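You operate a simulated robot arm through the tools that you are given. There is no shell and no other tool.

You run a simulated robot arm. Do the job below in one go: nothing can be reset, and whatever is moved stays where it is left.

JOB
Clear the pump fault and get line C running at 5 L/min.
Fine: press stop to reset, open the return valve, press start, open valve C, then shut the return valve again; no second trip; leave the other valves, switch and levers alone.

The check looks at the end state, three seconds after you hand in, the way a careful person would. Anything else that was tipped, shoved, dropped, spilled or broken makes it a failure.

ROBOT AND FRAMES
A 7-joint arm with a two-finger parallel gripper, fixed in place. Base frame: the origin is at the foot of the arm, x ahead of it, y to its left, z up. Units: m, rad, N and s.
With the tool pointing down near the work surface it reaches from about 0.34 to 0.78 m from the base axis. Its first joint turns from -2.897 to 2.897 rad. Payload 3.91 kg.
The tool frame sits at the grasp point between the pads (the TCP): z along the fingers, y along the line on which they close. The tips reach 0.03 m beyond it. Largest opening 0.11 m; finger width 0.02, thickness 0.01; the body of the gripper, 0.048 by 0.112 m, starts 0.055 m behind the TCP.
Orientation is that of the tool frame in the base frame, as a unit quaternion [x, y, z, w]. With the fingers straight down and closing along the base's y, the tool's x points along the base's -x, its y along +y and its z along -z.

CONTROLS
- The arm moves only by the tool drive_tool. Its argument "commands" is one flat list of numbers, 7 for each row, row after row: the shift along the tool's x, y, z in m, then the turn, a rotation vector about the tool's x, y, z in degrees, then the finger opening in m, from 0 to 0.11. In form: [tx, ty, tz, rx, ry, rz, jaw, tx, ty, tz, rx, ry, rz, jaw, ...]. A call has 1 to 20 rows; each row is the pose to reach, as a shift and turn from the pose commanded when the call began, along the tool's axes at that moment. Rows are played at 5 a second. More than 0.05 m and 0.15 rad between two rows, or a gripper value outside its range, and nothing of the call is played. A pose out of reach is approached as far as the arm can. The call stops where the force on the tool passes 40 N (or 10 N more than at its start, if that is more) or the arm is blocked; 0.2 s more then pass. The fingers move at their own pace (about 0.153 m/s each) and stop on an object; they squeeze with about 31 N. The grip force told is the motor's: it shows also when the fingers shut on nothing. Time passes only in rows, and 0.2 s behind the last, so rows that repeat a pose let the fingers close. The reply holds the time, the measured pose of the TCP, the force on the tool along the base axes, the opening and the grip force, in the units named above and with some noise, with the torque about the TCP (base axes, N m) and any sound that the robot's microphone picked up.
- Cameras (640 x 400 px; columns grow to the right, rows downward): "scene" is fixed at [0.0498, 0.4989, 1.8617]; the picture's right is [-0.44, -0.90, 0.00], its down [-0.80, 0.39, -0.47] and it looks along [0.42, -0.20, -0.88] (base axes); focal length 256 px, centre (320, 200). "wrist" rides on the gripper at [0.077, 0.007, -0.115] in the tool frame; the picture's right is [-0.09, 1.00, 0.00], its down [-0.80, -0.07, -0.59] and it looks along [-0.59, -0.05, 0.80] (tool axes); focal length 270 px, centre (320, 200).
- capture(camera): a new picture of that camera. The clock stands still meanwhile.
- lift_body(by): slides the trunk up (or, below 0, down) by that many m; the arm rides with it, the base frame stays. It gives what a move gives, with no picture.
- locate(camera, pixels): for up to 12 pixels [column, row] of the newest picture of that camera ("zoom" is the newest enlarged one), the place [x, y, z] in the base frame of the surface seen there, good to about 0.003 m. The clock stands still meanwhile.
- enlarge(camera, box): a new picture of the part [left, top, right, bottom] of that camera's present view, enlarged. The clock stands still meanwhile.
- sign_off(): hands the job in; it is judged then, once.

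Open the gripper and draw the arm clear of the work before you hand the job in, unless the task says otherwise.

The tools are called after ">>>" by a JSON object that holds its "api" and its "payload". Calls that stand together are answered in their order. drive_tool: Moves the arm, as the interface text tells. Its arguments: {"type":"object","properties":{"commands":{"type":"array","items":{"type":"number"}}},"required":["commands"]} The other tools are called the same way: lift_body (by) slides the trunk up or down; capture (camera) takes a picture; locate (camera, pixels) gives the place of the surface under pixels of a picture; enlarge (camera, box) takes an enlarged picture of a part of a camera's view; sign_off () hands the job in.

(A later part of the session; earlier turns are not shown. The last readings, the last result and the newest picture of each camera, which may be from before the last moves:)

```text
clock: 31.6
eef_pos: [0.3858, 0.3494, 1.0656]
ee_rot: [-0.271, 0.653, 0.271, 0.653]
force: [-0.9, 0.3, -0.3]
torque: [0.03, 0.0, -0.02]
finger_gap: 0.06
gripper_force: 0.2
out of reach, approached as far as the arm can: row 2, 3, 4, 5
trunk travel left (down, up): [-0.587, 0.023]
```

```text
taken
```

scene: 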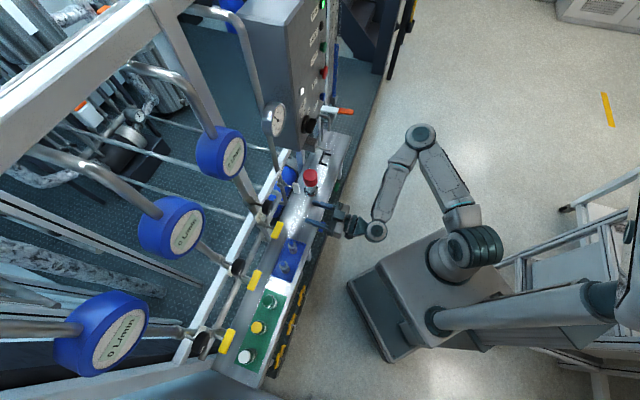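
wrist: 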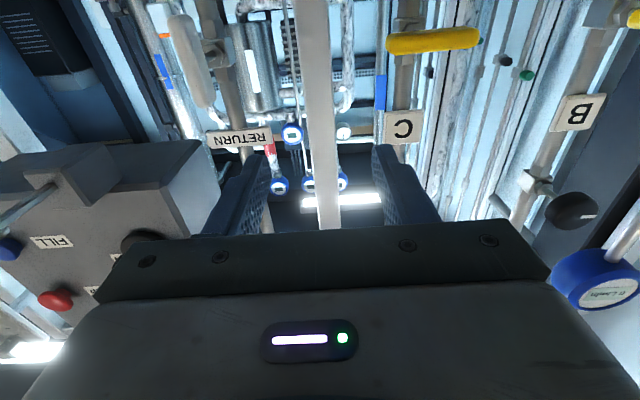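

The same limit shows up regardless of roll, so it's the elbow/wrist bend in this low, elbow-forward posture. I'll go back up to the first pose (0.45,0.20,1.35), where the arm was well shaped, and plan to use the trunk to come down instead.

>>> {"api": "drive_tool", "payload": {"commands": [-0.02, -0.03, 0, 0, 0, 0, 0.06, -0.055, -0.06, -0.01, 0, 0, 0, 0.06, -0.09, -0.09, -0.02, 0, 0, 0, 0.06, -0.125, -0.12, -0.03, 0, 0, 0, 0.06, -0.165, -0.145, -0.04, 0, 0, 0, 0.06, -0.205, -0.152, -0.05, 0, 0, 0, 0.06, -0.245, -0.152, -0.06, 0, 0, 0, 0.06, -0.285, -0.152, -0.06, 0, 0, 0, 0.06, -0.285, -0.152, -0.06, 0, 0, 0, 0.06]}}

>>> {"api": "capture", "payload": {"camera": "scene"}}

```text
clock: 33.6
eef_pos: [0.4522, 0.2009, 1.3559]
ee_rot: [-0.27, 0.654, 0.27, 0.653]
force: [0.4, -0.3, 0.3]
torque: [-0.01, 0.01, 0.02]
finger_gap: 0.0599
gripper_force: 0.1
out of reach, approached as far as the arm can: row 1, 2, 3, 4, 5
trunk travel left (down, up): [-0.587, 0.023]
```

```text
taken
```

scene: 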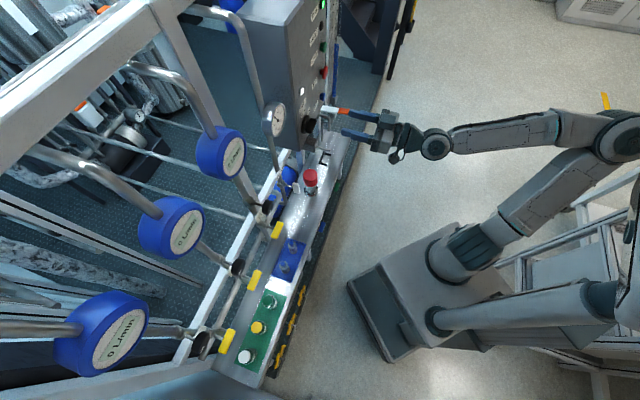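

The arm is back in the elbow-back shape. I'll now slide left 0.239 m at z≈1.355, to in front of line C but high.

>>> {"api": "drive_tool", "payload": {"commands": [0, 0.04, 0.01, 0, 0, 0, 0.06, 0, 0.08, 0.02, 0, 0, 0, 0.06, 0, 0.12, 0.03, 0, 0, 0, 0.06, 0, 0.16, 0.04, 0, 0, 0, 0.06, 0, 0.2, 0.04, 0, 0, 0, 0.06, 0, 0.239, 0.04, 0, 0, 0, 0.06, 0, 0.239, 0.04, 0, 0, 0, 0.06]}}

>>> {"api": "capture", "payload": {"camera": "scene"}}

>>> {"api": "capture", "payload": {"camera": "wrist"}}

```text
clock: 35.2
eef_pos: [0.3119, 0.3958, 1.3551]
ee_rot: [-0.271, 0.653, 0.271, 0.653]
force: [-1.0, -0.4, 0.5]
torque: [-0.01, 0.01, -0.05]
finger_gap: 0.0597
gripper_force: 0.1
trunk travel left (down, up): [-0.587, 0.023]
```

```text
taken
```

scene: 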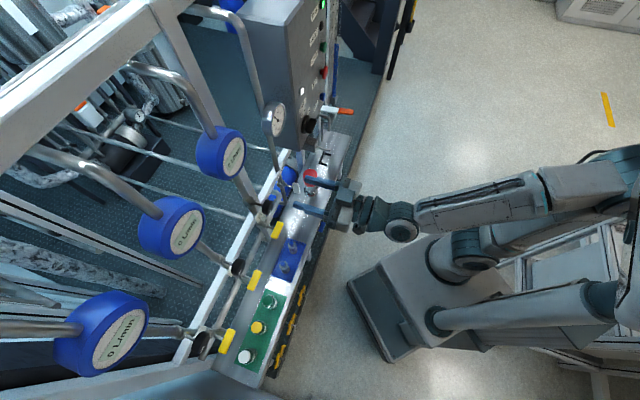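

```text
taken
```

wrist: 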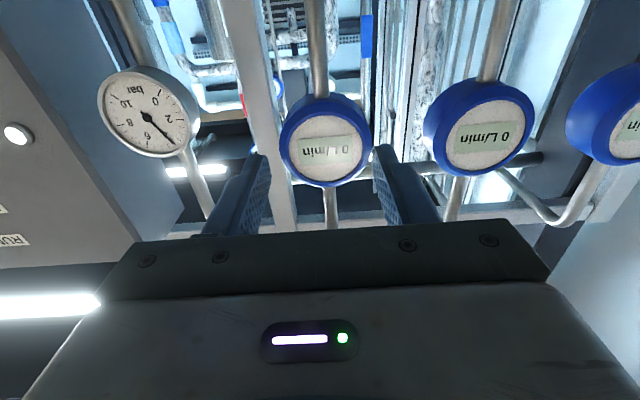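

Reachable here, with meter C's dial at (325,150) still reading 0. Before lowering the trunk 0.335 m I'll check what lies under the elbow and forearm.

>>> {"api": "locate", "payload": {"camera": "scene", "pixels": [[600, 185], [630, 160], [545, 190], [480, 200], [560, 270], [600, 240], [625, 270], [600, 220], [435, 320], [500, 310], [590, 300], [470, 260]]}}

>>> {"api": "enlarge", "payload": {"camera": "scene", "box": [340, 120, 640, 400]}}

```text
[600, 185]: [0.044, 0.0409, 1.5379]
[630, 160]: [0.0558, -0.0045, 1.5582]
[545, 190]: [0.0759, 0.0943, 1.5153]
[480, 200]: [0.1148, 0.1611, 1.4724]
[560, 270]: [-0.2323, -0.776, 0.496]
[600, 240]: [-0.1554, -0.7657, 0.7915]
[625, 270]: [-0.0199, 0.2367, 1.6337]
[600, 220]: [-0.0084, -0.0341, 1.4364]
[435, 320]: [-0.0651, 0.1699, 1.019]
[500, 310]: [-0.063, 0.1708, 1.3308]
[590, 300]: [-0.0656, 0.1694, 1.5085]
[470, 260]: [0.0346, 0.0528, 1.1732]
```

```text
1.43 times, centred on (490, 260) of scene
```

zoom: 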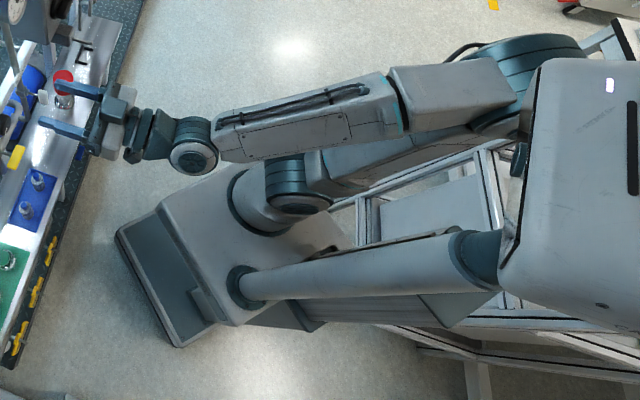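

The elbow is straight above the shoulder and nothing lies below it except the robot's own base. I'll lower the trunk by 0.335 m to bring the TCP to z≈1.02 in front of lever C.

>>> {"api": "lift_body", "payload": {"by": -0.335}}

>>> {"api": "capture", "payload": {"camera": "scene"}}

>>> {"api": "capture", "payload": {"camera": "wrist"}}

```text
clock: 38.5
eef_pos: [0.3112, 0.3945, 1.0198]
ee_rot: [-0.271, 0.653, 0.271, 0.653]
force: [-0.4, 0.6, 0.4]
torque: [-0.03, -0.01, 0.02]
finger_gap: 0.0603
gripper_force: 0.0
trunk travel left (down, up): [-0.252, 0.358]
```

```text
taken
```

scene: 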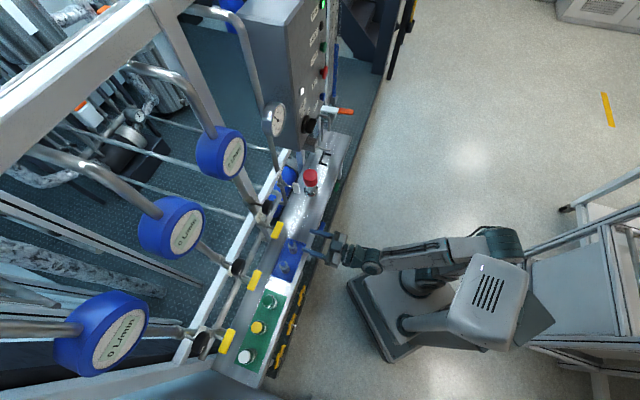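

```text
taken
```

wrist: 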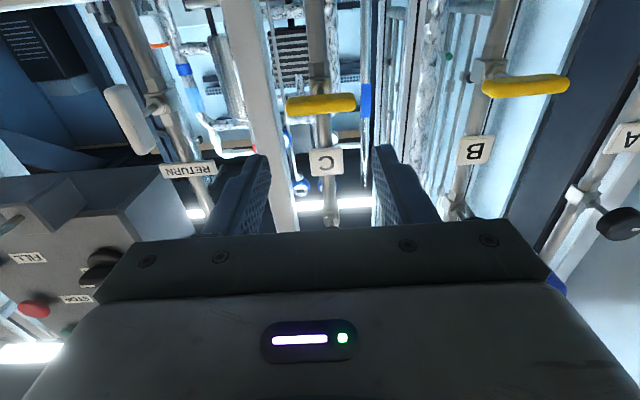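

The TCP is now at (0.311,0.395,1.020) and lever C is dead ahead at wrist (321,104). I'll locate it and roll the gripper 90° in place.

>>> {"api": "locate", "payload": {"camera": "wrist", "pixels": [[321, 104], [292, 107], [350, 101], [321, 97], [321, 111], [322, 128], [320, 80]]}}

>>> {"api": "drive_tool", "payload": {"commands": [0, 0, 0, 0, 0, 7.5, 0.06, 0, 0, 0, 0, 0, 15, 0.06, 0, 0, 0, 0, 0, 22.5, 0.06, 0, 0, 0, 0, 0, 30, 0.06, 0, 0, 0, 0, 0, 37.5, 0.06, 0, 0, 0, 0, 0, 45, 0.06, 0, 0, 0, 0, 0, 52.5, 0.06, 0, 0, 0, 0, 0, 60, 0.06, 0, 0, 0, 0, 0, 67.5, 0.06, 0, 0, 0, 0, 0, 75, 0.06, 0, 0, 0, 0, 0, 82.5, 0.06, 0, 0, 0, 0, 0, 90, 0.06, 0, 0, 0, 0, 0, 90, 0.06]}}

>>> {"api": "capture", "payload": {"camera": "wrist"}}

```text
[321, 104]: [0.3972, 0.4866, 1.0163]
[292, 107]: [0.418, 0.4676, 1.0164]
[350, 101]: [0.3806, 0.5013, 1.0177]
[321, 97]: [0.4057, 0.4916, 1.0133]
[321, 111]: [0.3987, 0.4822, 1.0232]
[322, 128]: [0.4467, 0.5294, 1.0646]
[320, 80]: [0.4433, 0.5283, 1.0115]
```

```text
clock: 41.3
eef_pos: [0.3096, 0.3958, 1.0208]
ee_rot: [0.271, 0.653, 0.653, 0.27]
force: [-1.1, 0.1, -0.4]
torque: [-0.03, -0.01, -0.01]
finger_gap: 0.06
gripper_force: 0.1
trunk travel left (down, up): [-0.252, 0.358]
```

```text
taken
```

wrist: 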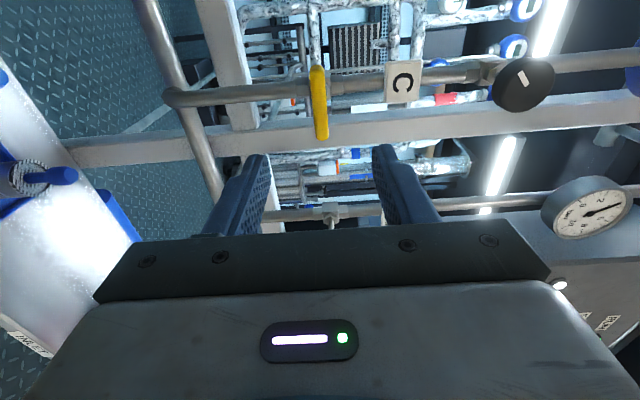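

Lever C is centred at about s=-0.060, z≈1.0195, d=0.625. I'll advance 0.124 m so the jaws straddle it, then close.

>>> {"api": "drive_tool", "payload": {"commands": [-0.001, -0.001, 0.03, 0, 0, 0, 0.06, -0.001, -0.001, 0.06, 0, 0, 0, 0.06, -0.001, -0.001, 0.085, 0, 0, 0, 0.06, -0.001, -0.001, 0.105, 0, 0, 0, 0.06, -0.001, -0.001, 0.124, 0, 0, 0, 0.06, -0.001, -0.001, 0.124, 0, 0, 0, 0.06, -0.001, -0.001, 0.124, 0, 0, 0, 0.03, -0.001, -0.001, 0.124, 0, 0, 0, 0.01, -0.001, -0.001, 0.124, 0, 0, 0, 0.01]}}

>>> {"api": "capture", "payload": {"camera": "wrist"}}

>>> {"api": "enlarge", "payload": {"camera": "scene", "box": [220, 190, 340, 265]}}

```text
clock: 43.3
eef_pos: [0.3991, 0.4825, 1.0207]
ee_rot: [0.271, 0.653, 0.653, 0.271]
force: [0.8, 0.0, -1.5]
torque: [0.14, -0.18, 0.4]
finger_gap: 0.013
gripper_force: 45.0
trunk travel left (down, up): [-0.252, 0.358]
```

```text
taken
```

wrist: 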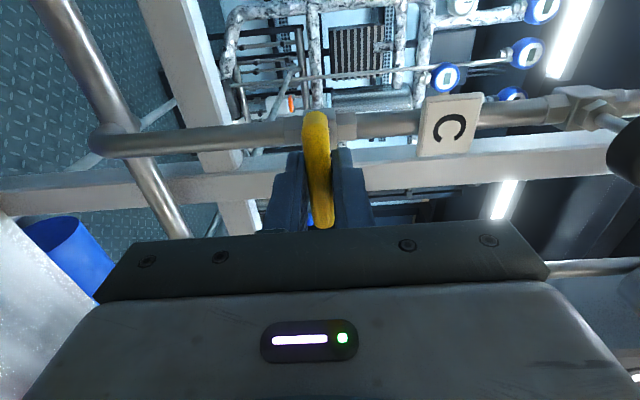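

```text
5.33 times, centred on (280, 228) of scene
```

zoom: 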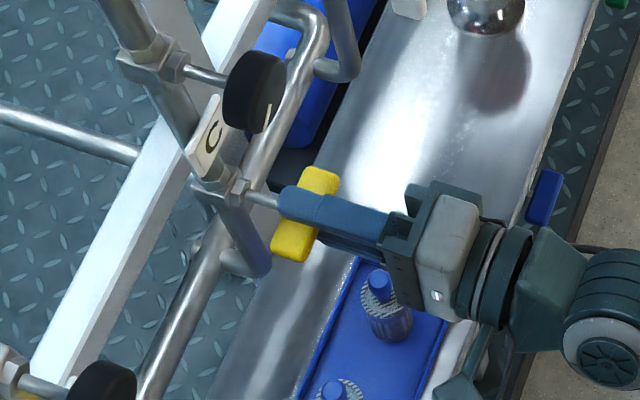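

The grip on lever C is firm and nearly force-free. I'll turn it counter-clockwise in steps, as with the return lever, first 45°.

>>> {"api": "drive_tool", "payload": {"commands": [0, 0, 0, 0, 0, -4, 0, 0, 0, 0, 0, 0, -11, 0, 0, 0, 0, 0, 0, -18, 0, 0, 0, 0, 0, 0, -25, 0, 0, 0, 0, 0, 0, -32, 0, 0, 0, 0, 0, 0, -39, 0, 0, 0, 0, 0, 0, -45, 0]}}

>>> {"api": "enlarge", "payload": {"camera": "scene", "box": [180, 110, 300, 250]}}

```text
clock: 44.9
eef_pos: [0.4004, 0.4829, 1.02]
ee_rot: [-0.002, 0.707, 0.499, 0.501]
force: [-4.9, 3.9, -1.3]
torque: [0.45, -0.44, -0.34]
finger_gap: 0.0131
gripper_force: 44.7
trunk travel left (down, up): [-0.252, 0.358]
```

```text
2.86 times, centred on (240, 180) of scene
```

zoom: 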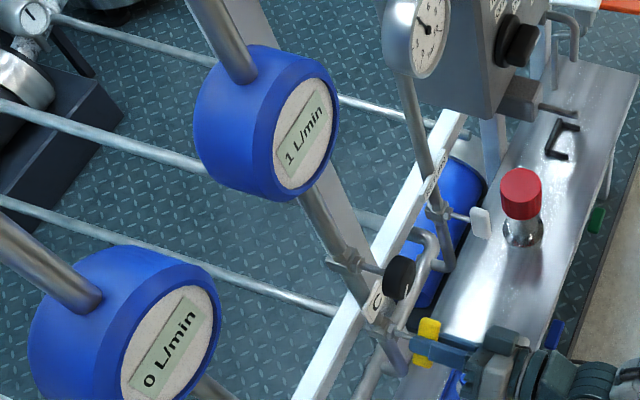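

Meter C now reads 1 L/min at half turn, with low forces. I'll finish the remaining 45°.

>>> {"api": "drive_tool", "payload": {"commands": [0, 0, 0, 0, 0, -7.5, 0, 0, 0, 0, 0, 0, -15, 0, 0, 0, 0, 0, 0, -22.5, 0, 0, 0, 0, 0, 0, -30, 0, 0, 0, 0, 0, 0, -37.5, 0, 0, 0, 0, 0, 0, -45, 0, 0, 0, 0, 0, 0, -48, 0, 0, 0, 0, 0, 0, -48, 0]}}

>>> {"api": "enlarge", "payload": {"camera": "scene", "box": [180, 90, 320, 250]}}

>>> {"api": "enlarge", "payload": {"camera": "wrist", "box": [240, 60, 400, 240]}}

```text
clock: 46.7
eef_pos: [0.3993, 0.4834, 1.0205]
ee_rot: [-0.289, 0.644, 0.254, 0.661]
force: [-2.7, 9.6, 14.2]
torque: [0.82, 0.62, 0.11]
finger_gap: 0.0138
gripper_force: 45.3
trunk travel left (down, up): [-0.252, 0.358]
```

```text
2.50 times, centred on (250, 170) of scene
```

zoom: 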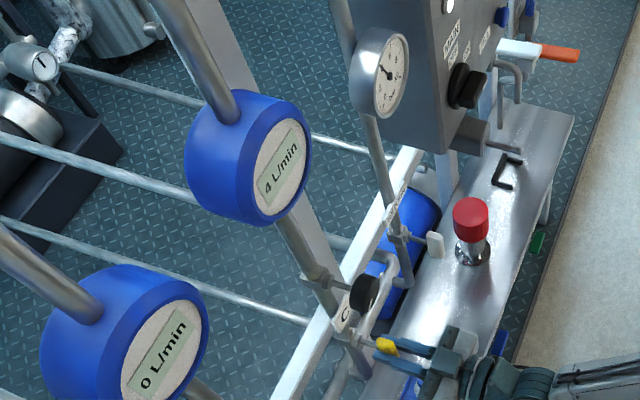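

```text
2.22 times, centred on (320, 150) of wrist
```

zoom: 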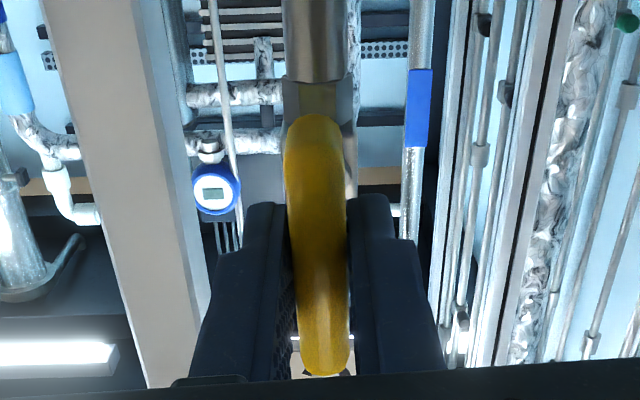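

Meter C reads 4 L/min and the lever is against its open stop (about 1 N m, bar not following). I'll release, straighten and back off 0.12 m.

>>> {"api": "drive_tool", "payload": {"commands": [0, 0, 0, 0, 0, 1, 0, 0, 0, 0, 0, 0, 1, 0.06, 0, 0, 0, 0, 0, 3, 0.06, 0, 0, 0, 0, 0, 3, 0.06, 0, 0, -0.04, 0, 0, 3, 0.06, 0, 0, -0.08, 0, 0, 3, 0.06, 0, 0, -0.12, 0, 0, 3, 0.06, 0, 0, -0.12, 0, 0, 3, 0.06]}}

>>> {"api": "capture", "payload": {"camera": "wrist"}}

>>> {"api": "enlarge", "payload": {"camera": "scene", "box": [180, 90, 320, 250]}}

```text
clock: 48.5
eef_pos: [0.3155, 0.3981, 1.0175]
ee_rot: [-0.271, 0.653, 0.271, 0.653]
force: [0.2, 1.1, -0.9]
torque: [0.0, 0.02, -0.04]
finger_gap: 0.0599
gripper_force: 0.1
trunk travel left (down, up): [-0.252, 0.358]
```

```text
taken
```

wrist: 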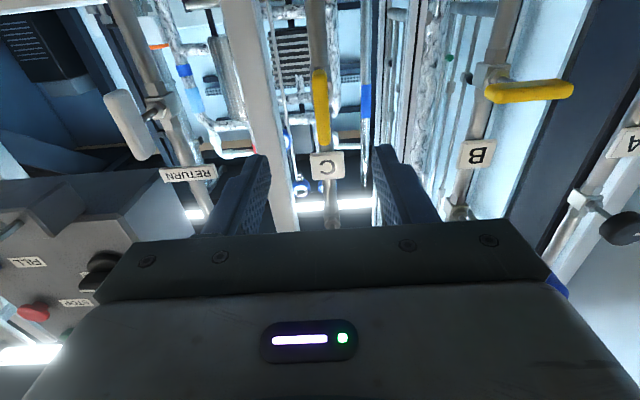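

```text
2.50 times, centred on (250, 170) of scene
```

zoom: 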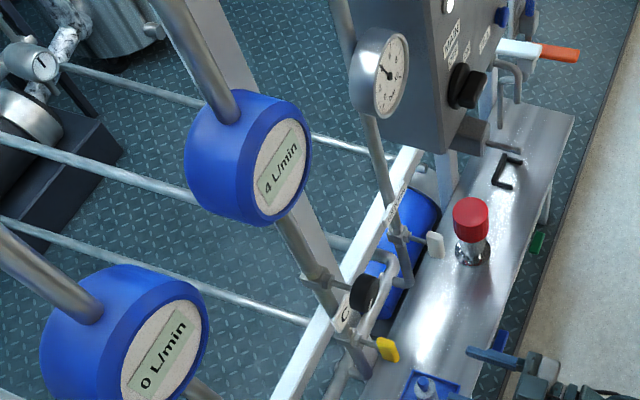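

Lever C is vertical and the flow holds at 4 L/min. I'll slide right 0.1785 m to in front of the RETURN lever.

>>> {"api": "drive_tool", "payload": {"commands": [0, -0.045, 0, 0, 0, 0, 0.06, 0, -0.09, 0, 0, 0, 0, 0.06, 0, -0.135, 0, 0, 0, 0, 0.06, 0, -0.1785, 0, 0, 0, 0, 0.06, 0, -0.1785, 0, 0, 0, 0, 0.06]}}

>>> {"api": "capture", "payload": {"camera": "wrist"}}

>>> {"api": "locate", "payload": {"camera": "wrist", "pixels": [[320, 75], [320, 90], [320, 105], [320, 120], [320, 135]]}}

```text
clock: 49.7
eef_pos: [0.4384, 0.2705, 1.0211]
ee_rot: [-0.269, 0.654, 0.27, 0.653]
force: [-0.2, -0.1, 0.1]
torque: [0.01, -0.02, -0.01]
finger_gap: 0.0599
gripper_force: 0.0
trunk travel left (down, up): [-0.252, 0.358]
```

```text
taken
```

wrist: 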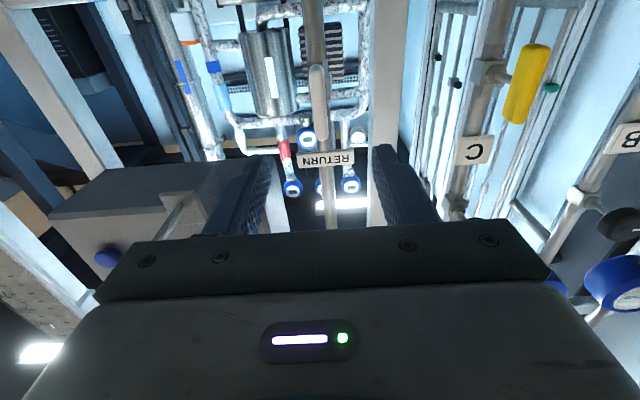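

```text
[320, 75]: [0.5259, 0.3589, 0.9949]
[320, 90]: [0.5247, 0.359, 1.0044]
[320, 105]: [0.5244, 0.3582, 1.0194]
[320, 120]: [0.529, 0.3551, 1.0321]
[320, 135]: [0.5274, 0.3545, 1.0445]
```

The RETURN lever is dead ahead at (320,105), vertical. I'll advance 0.122 m with the jaws on either side and close.

>>> {"api": "drive_tool", "payload": {"commands": [0.001, -0.001, 0.03, 0, 0, 0, 0.06, 0.001, -0.001, 0.06, 0, 0, 0, 0.06, 0.001, -0.001, 0.085, 0, 0, 0, 0.06, 0.001, -0.001, 0.105, 0, 0, 0, 0.06, 0.001, -0.001, 0.122, 0, 0, 0, 0.06, 0.001, -0.001, 0.122, 0, 0, 0, 0.06, 0.001, -0.001, 0.122, 0, 0, 0, 0.03, 0.001, -0.001, 0.122, 0, 0, 0, 0.0, 0.001, -0.001, 0.122, 0, 0, 0, 0.0]}}

>>> {"api": "enlarge", "payload": {"camera": "wrist", "box": [240, 60, 400, 240]}}

```text
clock: 51.7
eef_pos: [0.5284, 0.3573, 1.0183]
ee_rot: [-0.27, 0.653, 0.27, 0.654]
force: [3.8, -0.4, 1.6]
torque: [-0.33, 0.36, 0.15]
finger_gap: 0.013
gripper_force: 45.0
trunk travel left (down, up): [-0.252, 0.358]
```

```text
2.22 times, centred on (320, 150) of wrist
```

zoom: 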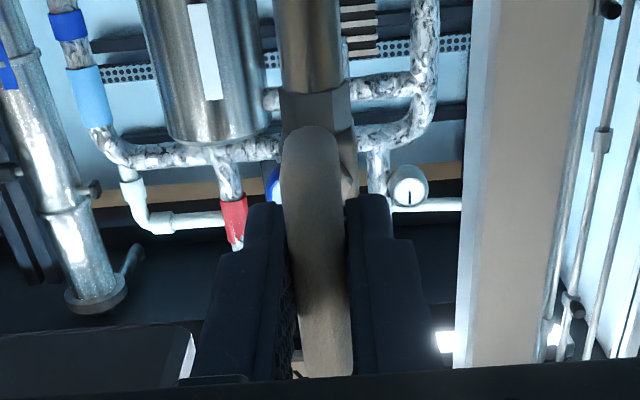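

Good grip with low forces. I'll turn the return lever clockwise 45° first and check the flow, pressure and lamps.

>>> {"api": "drive_tool", "payload": {"commands": [0, 0, 0, 0, 0, 5, 0, 0, 0, 0, 0, 0, 12, 0, 0, 0, 0, 0, 0, 19, 0, 0, 0, 0, 0, 0, 26, 0, 0, 0, 0, 0, 0, 33, 0, 0, 0, 0, 0, 0, 40, 0, 0, 0, 0, 0, 0, 45, 0]}}

>>> {"api": "enlarge", "payload": {"camera": "scene", "box": [180, 0, 340, 240]}}

```text
clock: 53.3
eef_pos: [0.5258, 0.3591, 1.0184]
ee_rot: [0.0, 0.707, 0.501, 0.499]
force: [-5.5, 0.1, 1.6]
torque: [-0.83, 0.84, 0.79]
finger_gap: 0.0131
gripper_force: 44.5
trunk travel left (down, up): [-0.252, 0.358]
```

```text
1.67 times, centred on (260, 120) of scene
```

zoom: 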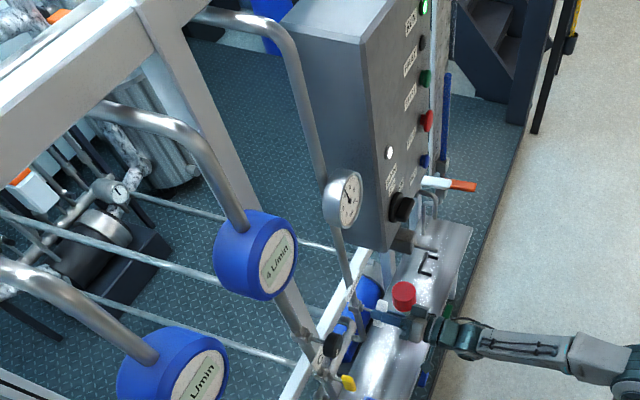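

RUN stays lit, FAULT is dark and C reads 4 L/min. I'll finish the turn to the closed stop.

>>> {"api": "drive_tool", "payload": {"commands": [0, 0, 0, 0, 0, 7.5, 0, 0, 0, 0, 0, 0, 15, 0, 0, 0, 0, 0, 0, 22.5, 0, 0, 0, 0, 0, 0, 30, 0, 0, 0, 0, 0, 0, 37.5, 0, 0, 0, 0, 0, 0, 45, 0, 0, 0, 0, 0, 0, 48, 0, 0, 0, 0, 0, 0, 48, 0]}}

>>> {"api": "enlarge", "payload": {"camera": "scene", "box": [180, 0, 340, 240]}}

>>> {"api": "enlarge", "payload": {"camera": "scene", "box": [180, 90, 320, 250]}}

>>> {"api": "enlarge", "payload": {"camera": "wrist", "box": [240, 60, 400, 240]}}

```text
clock: 55.1
eef_pos: [0.5264, 0.3599, 1.0207]
ee_rot: [0.286, 0.645, 0.661, 0.254]
force: [-4.2, 15.4, 15.1]
torque: [-0.82, -0.61, 1.08]
finger_gap: 0.0135
gripper_force: 45.2
trunk travel left (down, up): [-0.252, 0.358]
```

```text
1.67 times, centred on (260, 120) of scene
```

zoom: 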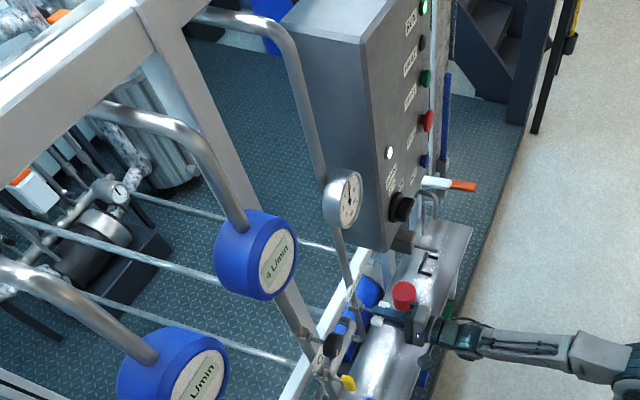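

```text
2.50 times, centred on (250, 170) of scene
```

zoom: 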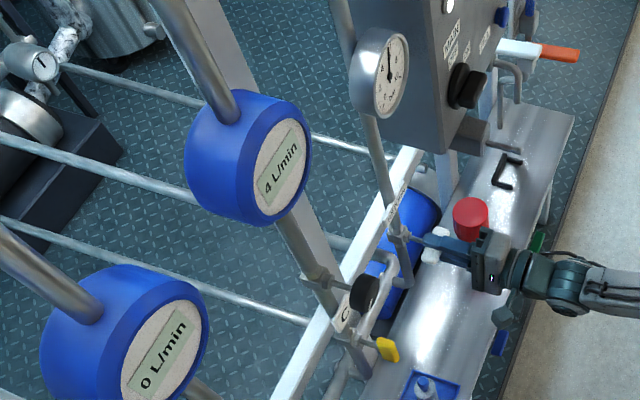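

```text
2.22 times, centred on (320, 150) of wrist
```

zoom: 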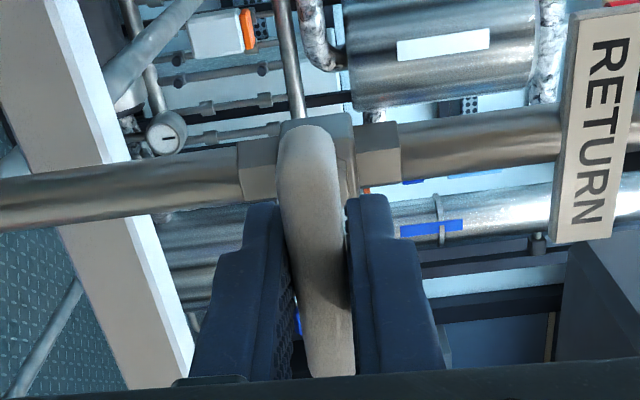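

The return lever is horizontal at its stop, and the pressure needle moved up with RUN still lit. I'll release and back off, then re-read the flow.

>>> {"api": "drive_tool", "payload": {"commands": [0, 0, 0, 0, 0, -1, 0, 0, 0, 0, 0, 0, -1, 0.06, 0, 0, 0, 0, 0, -3, 0.06, 0, 0, 0, 0, 0, -3, 0.06, 0, 0, -0.04, 0, 0, -3, 0.06, 0, 0, -0.08, 0, 0, -3, 0.06, 0, 0, -0.12, 0, 0, -3, 0.06, 0, 0, -0.12, 0, 0, -3, 0.06]}}

>>> {"api": "enlarge", "payload": {"camera": "scene", "box": [180, 0, 340, 240]}}

>>> {"api": "enlarge", "payload": {"camera": "scene", "box": [180, 90, 320, 250]}}

>>> {"api": "capture", "payload": {"camera": "wrist"}}

```text
clock: 56.9
eef_pos: [0.4434, 0.2756, 1.0175]
ee_rot: [0.27, 0.653, 0.653, 0.271]
force: [0.3, -0.7, 0.0]
torque: [0.03, 0.0, 0.02]
finger_gap: 0.0599
gripper_force: 0.1
trunk travel left (down, up): [-0.252, 0.358]
```

```text
1.67 times, centred on (260, 120) of scene
```

zoom: 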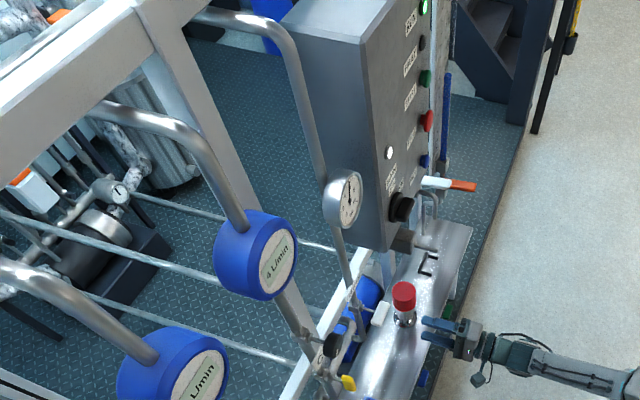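

```text
2.50 times, centred on (250, 170) of scene
```

zoom: 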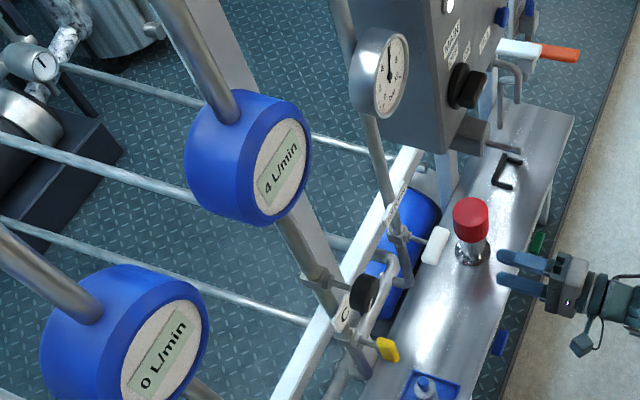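

```text
taken
```

wrist: 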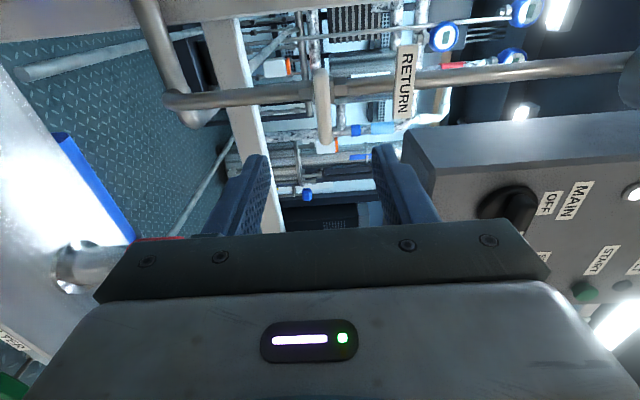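

The flow still reads 4 L/min and the pressure needle has risen. I'll wait a couple of seconds, then zoom on both dials.

>>> {"api": "drive_tool", "payload": {"commands": [0, 0, 0, 0, 0, 0, 0.06, 0, 0, 0, 0, 0, 0, 0.06, 0, 0, 0, 0, 0, 0, 0.06, 0, 0, 0, 0, 0, 0, 0.06, 0, 0, 0, 0, 0, 0, 0.06, 0, 0, 0, 0, 0, 0, 0.06, 0, 0, 0, 0, 0, 0, 0.06, 0, 0, 0, 0, 0, 0, 0.06, 0, 0, 0, 0, 0, 0, 0.06, 0, 0, 0, 0, 0, 0, 0.06]}}

>>> {"api": "enlarge", "payload": {"camera": "scene", "box": [210, 120, 258, 190]}}

>>> {"api": "enlarge", "payload": {"camera": "scene", "box": [256, 95, 296, 145]}}

>>> {"api": "enlarge", "payload": {"camera": "scene", "box": [240, 180, 310, 245]}}

```text
clock: 59.1
eef_pos: [0.4444, 0.2756, 1.0173]
ee_rot: [0.27, 0.653, 0.653, 0.27]
force: [-0.1, 0.9, 0.2]
torque: [0.01, 0.01, 0.03]
finger_gap: 0.06
gripper_force: 0.0
trunk travel left (down, up): [-0.252, 0.358]
```

```text
5.71 times, centred on (234, 155) of scene
```

zoom: 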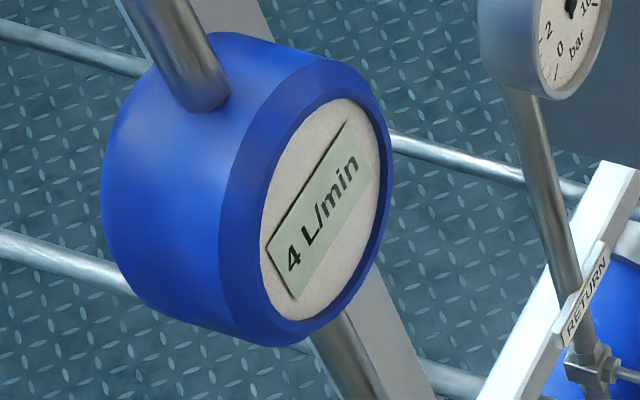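

```text
8.00 times, centred on (276, 120) of scene
```

zoom: 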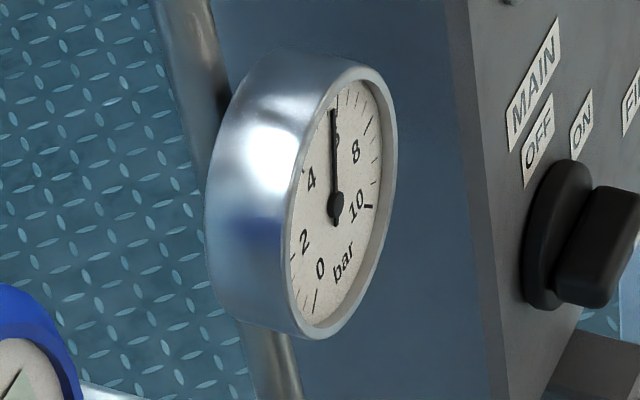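

```text
6.15 times, centred on (275, 212) of scene
```

zoom: 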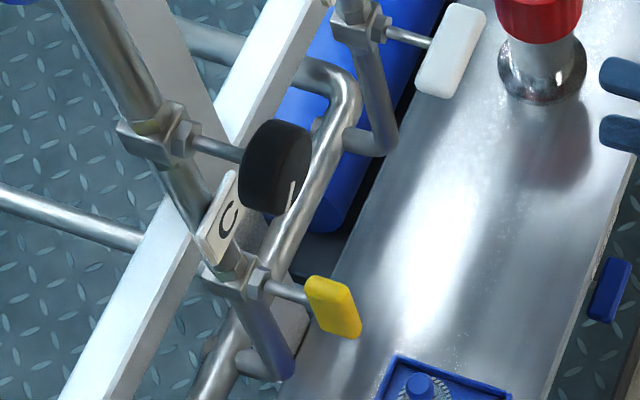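

Pressure has settled at about 5.8 bar and the flow at 4 L/min, so line C needs trimming: the black knob on line C (scene (268,207)) is its throttle. I'll slide left in front of line C to examine lever and knob closely.

>>> {"api": "drive_tool", "payload": {"commands": [0.045, 0, -0.005, 0, 0, 0, 0.06, 0.09, 0, -0.01, 0, 0, 0, 0.06, 0.135, 0, -0.01, 0, 0, 0, 0.06, 0.178, 0, -0.01, 0, 0, 0, 0.06, 0.178, 0, -0.01, 0, 0, 0, 0.06]}}

>>> {"api": "capture", "payload": {"camera": "wrist"}}

>>> {"api": "enlarge", "payload": {"camera": "wrist", "box": [240, 20, 600, 220]}}

```text
clock: 60.3
eef_pos: [0.3106, 0.3914, 1.0242]
ee_rot: [0.271, 0.654, 0.653, 0.271]
force: [0.0, 0.3, 0.3]
torque: [0.03, -0.01, 0.0]
finger_gap: 0.0603
gripper_force: 0.0
trunk travel left (down, up): [-0.252, 0.358]
```

```text
taken
```

wrist: 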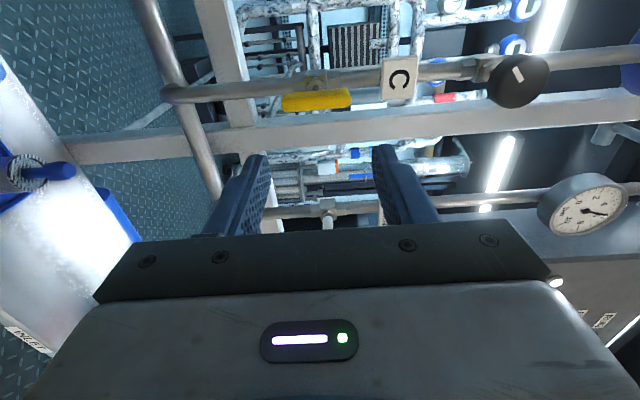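

```text
1.78 times, centred on (420, 120) of wrist
```

zoom: 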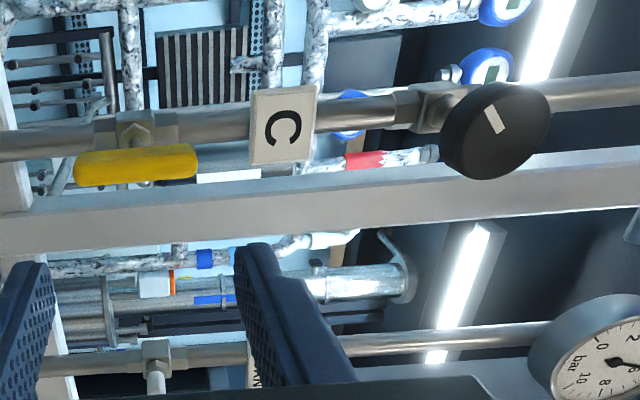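

Lever C is parallel to its pipe, fully open; knob C has a white pointer at wrist (516,70). I'll raise the trunk 0.2 m to face the knob.

>>> {"api": "lift_body", "payload": {"by": 0.2}}

>>> {"api": "capture", "payload": {"camera": "wrist"}}

>>> {"api": "enlarge", "payload": {"camera": "wrist", "box": [240, 30, 400, 150]}}

>>> {"api": "capture", "payload": {"camera": "scene"}}

```text
clock: 62.5
eef_pos: [0.311, 0.3896, 1.2235]
ee_rot: [0.271, 0.654, 0.653, 0.271]
force: [0.7, 0.3, -1.2]
torque: [0.01, 0.01, 0.03]
finger_gap: 0.0601
gripper_force: 0.1
trunk travel left (down, up): [-0.452, 0.158]
```

```text
taken
```

wrist: 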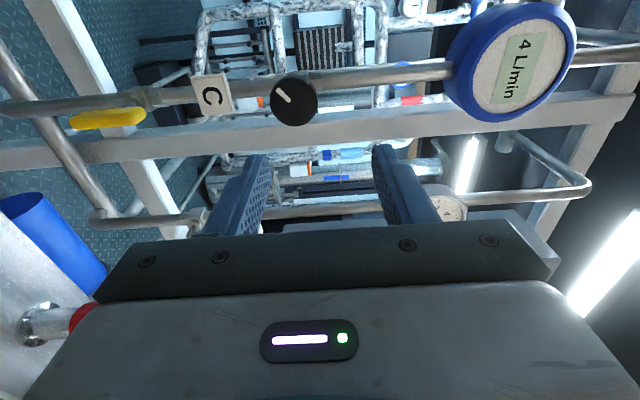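

```text
3.33 times, centred on (320, 90) of wrist
```

zoom: 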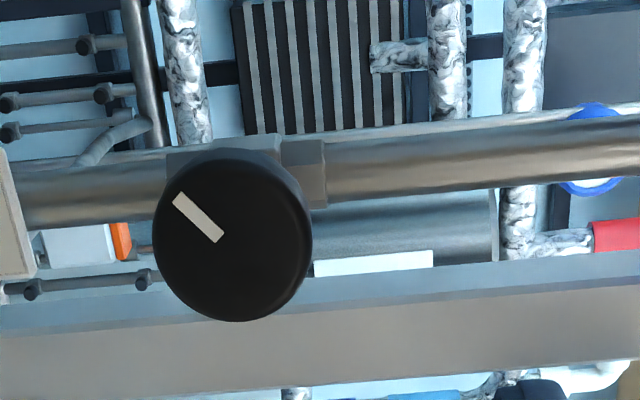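

```text
taken
```

scene: 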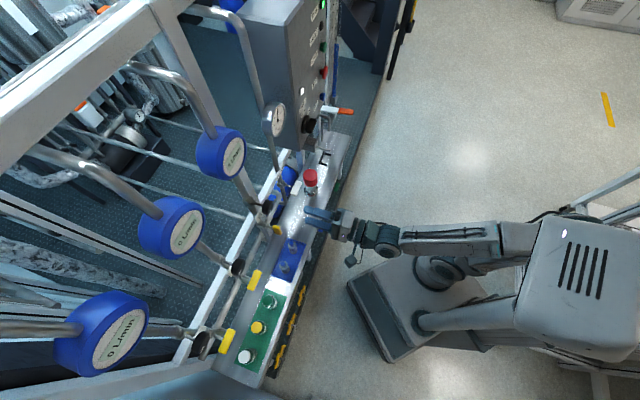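

Knob C's round face is at wrist (294,98), pointer toward lower-left in the world. I'll locate its centre and rims.

>>> {"api": "locate", "payload": {"camera": "wrist", "pixels": [[294, 100], [274, 100], [314, 100], [294, 80], [294, 118], [284, 96], [350, 76], [515, 60]]}}

```text
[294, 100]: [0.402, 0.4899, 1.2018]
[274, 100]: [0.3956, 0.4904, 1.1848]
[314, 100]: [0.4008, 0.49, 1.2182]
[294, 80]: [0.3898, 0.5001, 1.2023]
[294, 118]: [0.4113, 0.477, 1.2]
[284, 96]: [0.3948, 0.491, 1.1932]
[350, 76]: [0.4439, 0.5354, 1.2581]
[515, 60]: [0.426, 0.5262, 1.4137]
```

The knob face is about 0.04 m across, centred near s=-0.0615, z≈1.2015. Before touching it I'll make sure the return lever really is back at its original closed angle, using the same zoom box as at the start.

>>> {"api": "enlarge", "payload": {"camera": "scene", "box": [240, 150, 340, 212]}}

>>> {"api": "locate", "payload": {"camera": "zoom", "pixels": [[378, 208], [370, 225], [360, 245], [350, 265], [340, 283], [335, 240], [322, 232]]}}

>>> {"api": "enlarge", "payload": {"camera": "scene", "box": [240, 190, 320, 240]}}

>>> {"api": "enlarge", "payload": {"camera": "scene", "box": [210, 120, 258, 190]}}

```text
6.40 times, centred on (290, 181) of scene
```

zoom: 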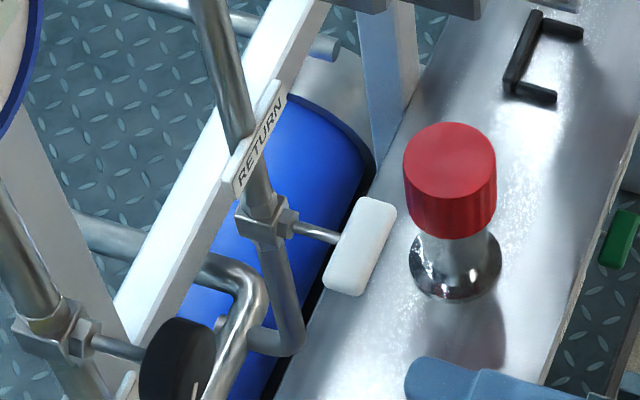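

```text
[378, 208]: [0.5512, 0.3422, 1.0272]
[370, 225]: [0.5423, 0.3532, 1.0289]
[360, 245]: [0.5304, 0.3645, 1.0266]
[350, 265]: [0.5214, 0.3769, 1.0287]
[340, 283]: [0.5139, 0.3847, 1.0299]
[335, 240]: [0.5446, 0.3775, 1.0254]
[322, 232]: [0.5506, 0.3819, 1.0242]
```

```text
8.00 times, centred on (280, 215) of scene
```

zoom: 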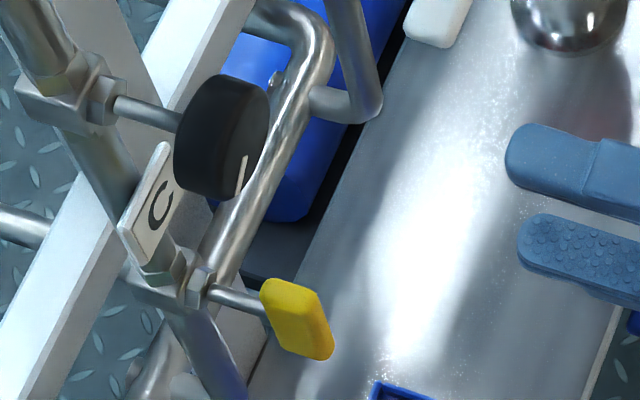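

```text
5.71 times, centred on (234, 155) of scene
```

zoom: 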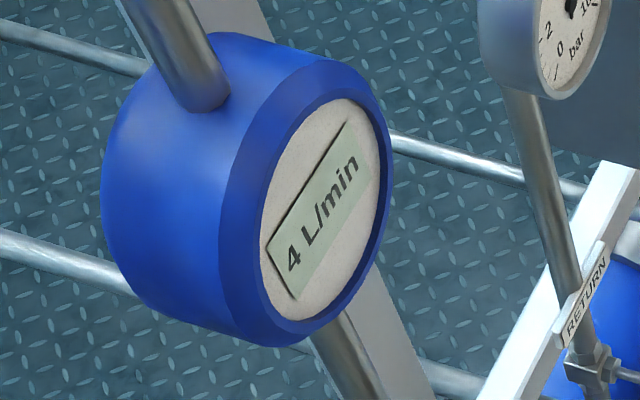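

The return lever looks identical to its original closed state, so trimming knob C is needed. I'll centre on the knob, roll to mid-range (so I can turn either way), open to 0.07 m and advance.

>>> {"api": "drive_tool", "payload": {"commands": [0.005, -0.022, 0, 0, 0, -7.5, 0.07, 0.005, -0.022, 0, 0, 0, -15, 0.07, 0.005, -0.022, 0, 0, 0, -22.5, 0.07, 0.005, -0.022, 0, 0, 0, -30, 0.07, 0.005, -0.022, 0, 0, 0, -37.5, 0.07, 0.005, -0.022, 0.02, 0, 0, -45, 0.07, 0.005, -0.022, 0.05, 0, 0, -45, 0.07, 0.005, -0.022, 0.05, 0, 0, -45, 0.07]}}

>>> {"api": "capture", "payload": {"camera": "wrist"}}

>>> {"api": "enlarge", "payload": {"camera": "wrist", "box": [220, 60, 420, 220]}}

```text
clock: 64.3
eef_pos: [0.3423, 0.4298, 1.2037]
ee_rot: [-0.001, 0.707, 0.499, 0.501]
force: [-0.2, 0.4, 0.1]
torque: [0.0, -0.04, -0.02]
finger_gap: 0.07
gripper_force: 0.0
trunk travel left (down, up): [-0.452, 0.158]
```

```text
taken
```

wrist: 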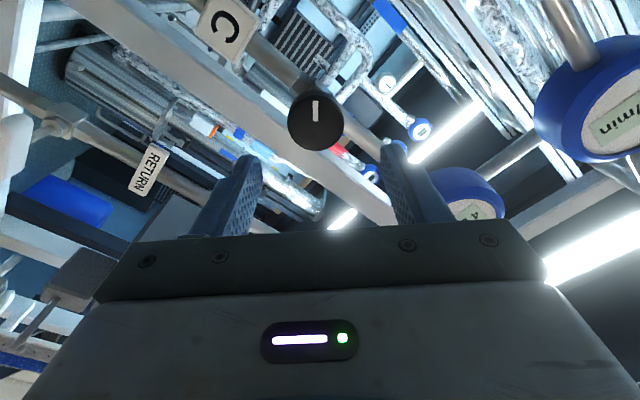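

```text
2.50 times, centred on (320, 140) of wrist
```

zoom: 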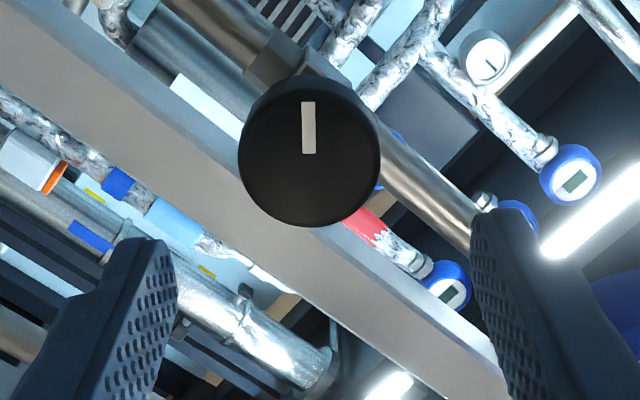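

The knob is at wrist (316,122). I'll locate its centre and rim to fine-centre the jaws.

>>> {"api": "locate", "payload": {"camera": "wrist", "pixels": [[316, 122], [292, 122], [340, 122], [316, 98], [316, 144], [300, 107], [332, 137]]}}

```text
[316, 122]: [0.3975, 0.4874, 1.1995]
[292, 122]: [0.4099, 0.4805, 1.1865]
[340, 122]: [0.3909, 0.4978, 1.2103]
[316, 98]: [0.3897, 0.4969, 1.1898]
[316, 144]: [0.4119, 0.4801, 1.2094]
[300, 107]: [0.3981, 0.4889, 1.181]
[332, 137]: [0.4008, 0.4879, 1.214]
```

The knob centre is (s=-0.062, z=1.199), 4 mm below my axis. I'll correct, advance 0.068 m and close on it.

>>> {"api": "drive_tool", "payload": {"commands": [0.0025, -0.003, 0.02, 0, 0, 0, 0.07, 0.0025, -0.003, 0.04, 0, 0, 0, 0.07, 0.0025, -0.003, 0.055, 0, 0, 0, 0.07, 0.0025, -0.003, 0.068, 0, 0, 0, 0.07, 0.0025, -0.003, 0.068, 0, 0, 0, 0.07, 0.0025, -0.003, 0.068, 0, 0, 0, 0.05, 0.0025, -0.003, 0.068, 0, 0, 0, 0.03, 0.0025, -0.003, 0.068, 0, 0, 0, 0.03]}}

>>> {"api": "capture", "payload": {"camera": "wrist"}}

>>> {"api": "enlarge", "payload": {"camera": "scene", "box": [200, 120, 320, 250]}}

```text
clock: 66.1
eef_pos: [0.3928, 0.4766, 1.1994]
ee_rot: [0.0, 0.707, 0.5, 0.5]
force: [1.3, 1.8, 1.0]
torque: [-0.13, 0.09, 0.01]
finger_gap: 0.0433
gripper_force: 45.0
trunk travel left (down, up): [-0.452, 0.158]
```

```text
taken
```

wrist: 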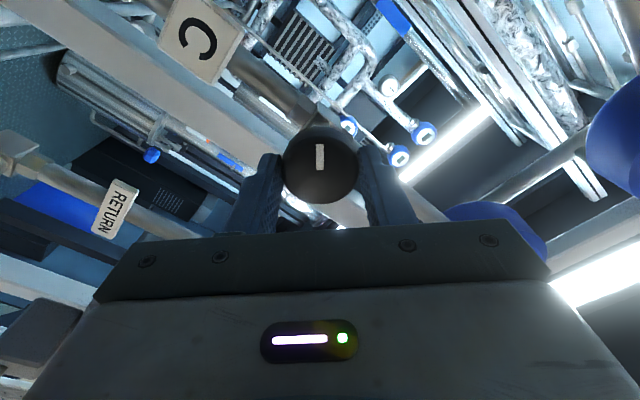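

```text
3.08 times, centred on (260, 185) of scene
```

zoom: 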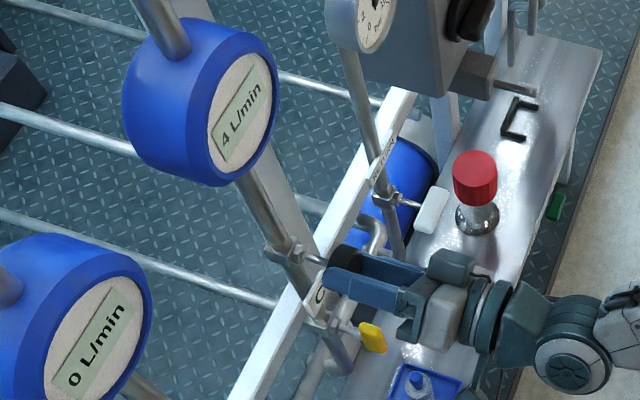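

The knob is held (gap 0.043 m) with little side force. I'll turn it counter-clockwise 12° and watch the meter.

>>> {"api": "drive_tool", "payload": {"commands": [0, 0, 0, 0, 0, -6, 0.03, 0, 0, 0, 0, 0, -12, 0.03, 0, 0, 0, 0, 0, -12, 0.03, 0, 0, 0, 0, 0, -12, 0.03, 0, 0, 0, 0, 0, -12, 0.03]}}

>>> {"api": "enlarge", "payload": {"camera": "scene", "box": [210, 95, 296, 190]}}

>>> {"api": "capture", "payload": {"camera": "wrist"}}

```text
clock: 67.3
eef_pos: [0.3919, 0.4783, 1.2]
ee_rot: [-0.073, 0.704, 0.444, 0.55]
force: [3.9, 3.5, 1.5]
torque: [0.27, -0.26, -0.11]
finger_gap: 0.0435
gripper_force: 45.1
trunk travel left (down, up): [-0.452, 0.158]
```

```text
4.21 times, centred on (253, 142) of scene
```

zoom: 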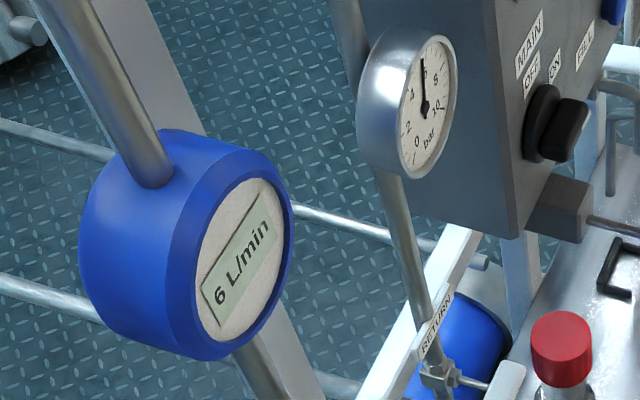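

```text
taken
```

wrist: 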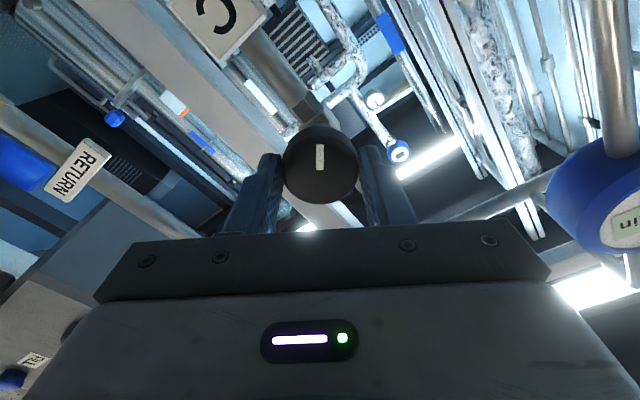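

Counter-clockwise opens it: 12° took it to 6 L/min. I'll go back 3° at a time to find where 5 sits.

>>> {"api": "drive_tool", "payload": {"commands": [0, 0, 0, 0, 0, 3, 0.03, 0, 0, 0, 0, 0, 3, 0.03, 0, 0, 0, 0, 0, 3, 0.03, 0, 0, 0, 0, 0, 3, 0.03, 0, 0, 0, 0, 0, 3, 0.03]}}

>>> {"api": "enlarge", "payload": {"camera": "scene", "box": [210, 95, 296, 190]}}

```text
clock: 68.5
eef_pos: [0.3921, 0.4771, 1.1999]
ee_rot: [-0.055, 0.705, 0.459, 0.538]
force: [6.6, 6.1, 5.5]
torque: [0.02, -0.02, 0.12]
finger_gap: 0.0437
gripper_force: 45.4
trunk travel left (down, up): [-0.452, 0.158]
```

```text
4.21 times, centred on (253, 142) of scene
```

zoom: 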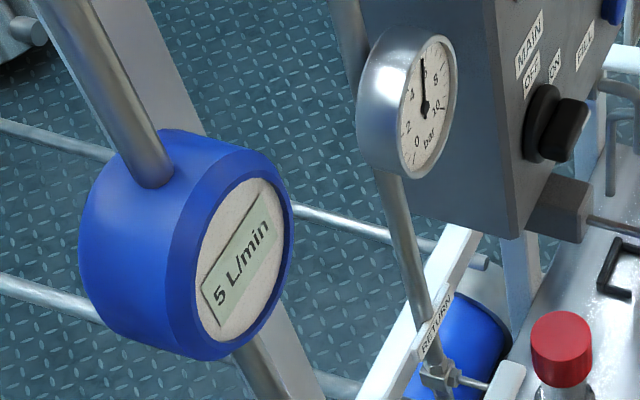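

5 L/min at net 9°. I'll go on 2° to see how wide the 5 band is.

>>> {"api": "drive_tool", "payload": {"commands": [0, 0, 0, 0, 0, 2, 0.03, 0, 0, 0, 0, 0, 2, 0.03, 0, 0, 0, 0, 0, 2, 0.03, 0, 0, 0, 0, 0, 2, 0.03, 0, 0, 0, 0, 0, 2, 0.03]}}

>>> {"api": "enlarge", "payload": {"camera": "scene", "box": [210, 95, 296, 190]}}

```text
clock: 69.7
eef_pos: [0.3914, 0.478, 1.1994]
ee_rot: [-0.042, 0.706, 0.468, 0.53]
force: [9.7, 7.0, 11.4]
torque: [-0.01, 0.01, 0.2]
finger_gap: 0.0436
gripper_force: 44.7
trunk travel left (down, up): [-0.452, 0.158]
```

```text
4.21 times, centred on (253, 142) of scene
```

zoom: 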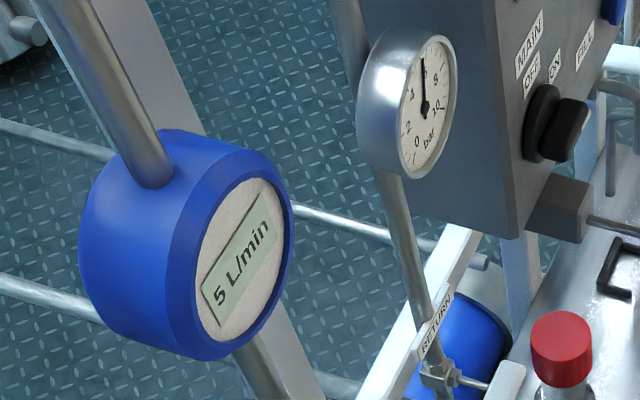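

Still 5 at net 7°. I'll go another 2°.

>>> {"api": "drive_tool", "payload": {"commands": [0, 0, 0, 0, 0, 2, 0.03, 0, 0, 0, 0, 0, 2, 0.03, 0, 0, 0, 0, 0, 2, 0.03, 0, 0, 0, 0, 0, 2, 0.03, 0, 0, 0, 0, 0, 2, 0.03]}}

>>> {"api": "enlarge", "payload": {"camera": "scene", "box": [210, 95, 296, 190]}}

```text
clock: 70.9
eef_pos: [0.3931, 0.4774, 1.1992]
ee_rot: [-0.031, 0.706, 0.478, 0.522]
force: [11.1, 7.6, 16.2]
torque: [0.31, -0.3, 0.0]
finger_gap: 0.0433
gripper_force: 44.6
trunk travel left (down, up): [-0.452, 0.158]
```

```text
4.21 times, centred on (253, 142) of scene
```

zoom: 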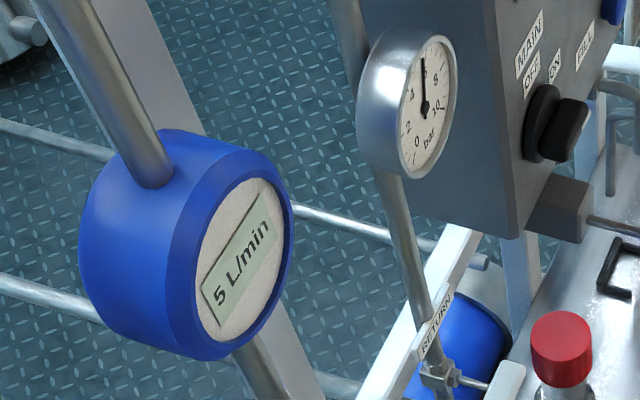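

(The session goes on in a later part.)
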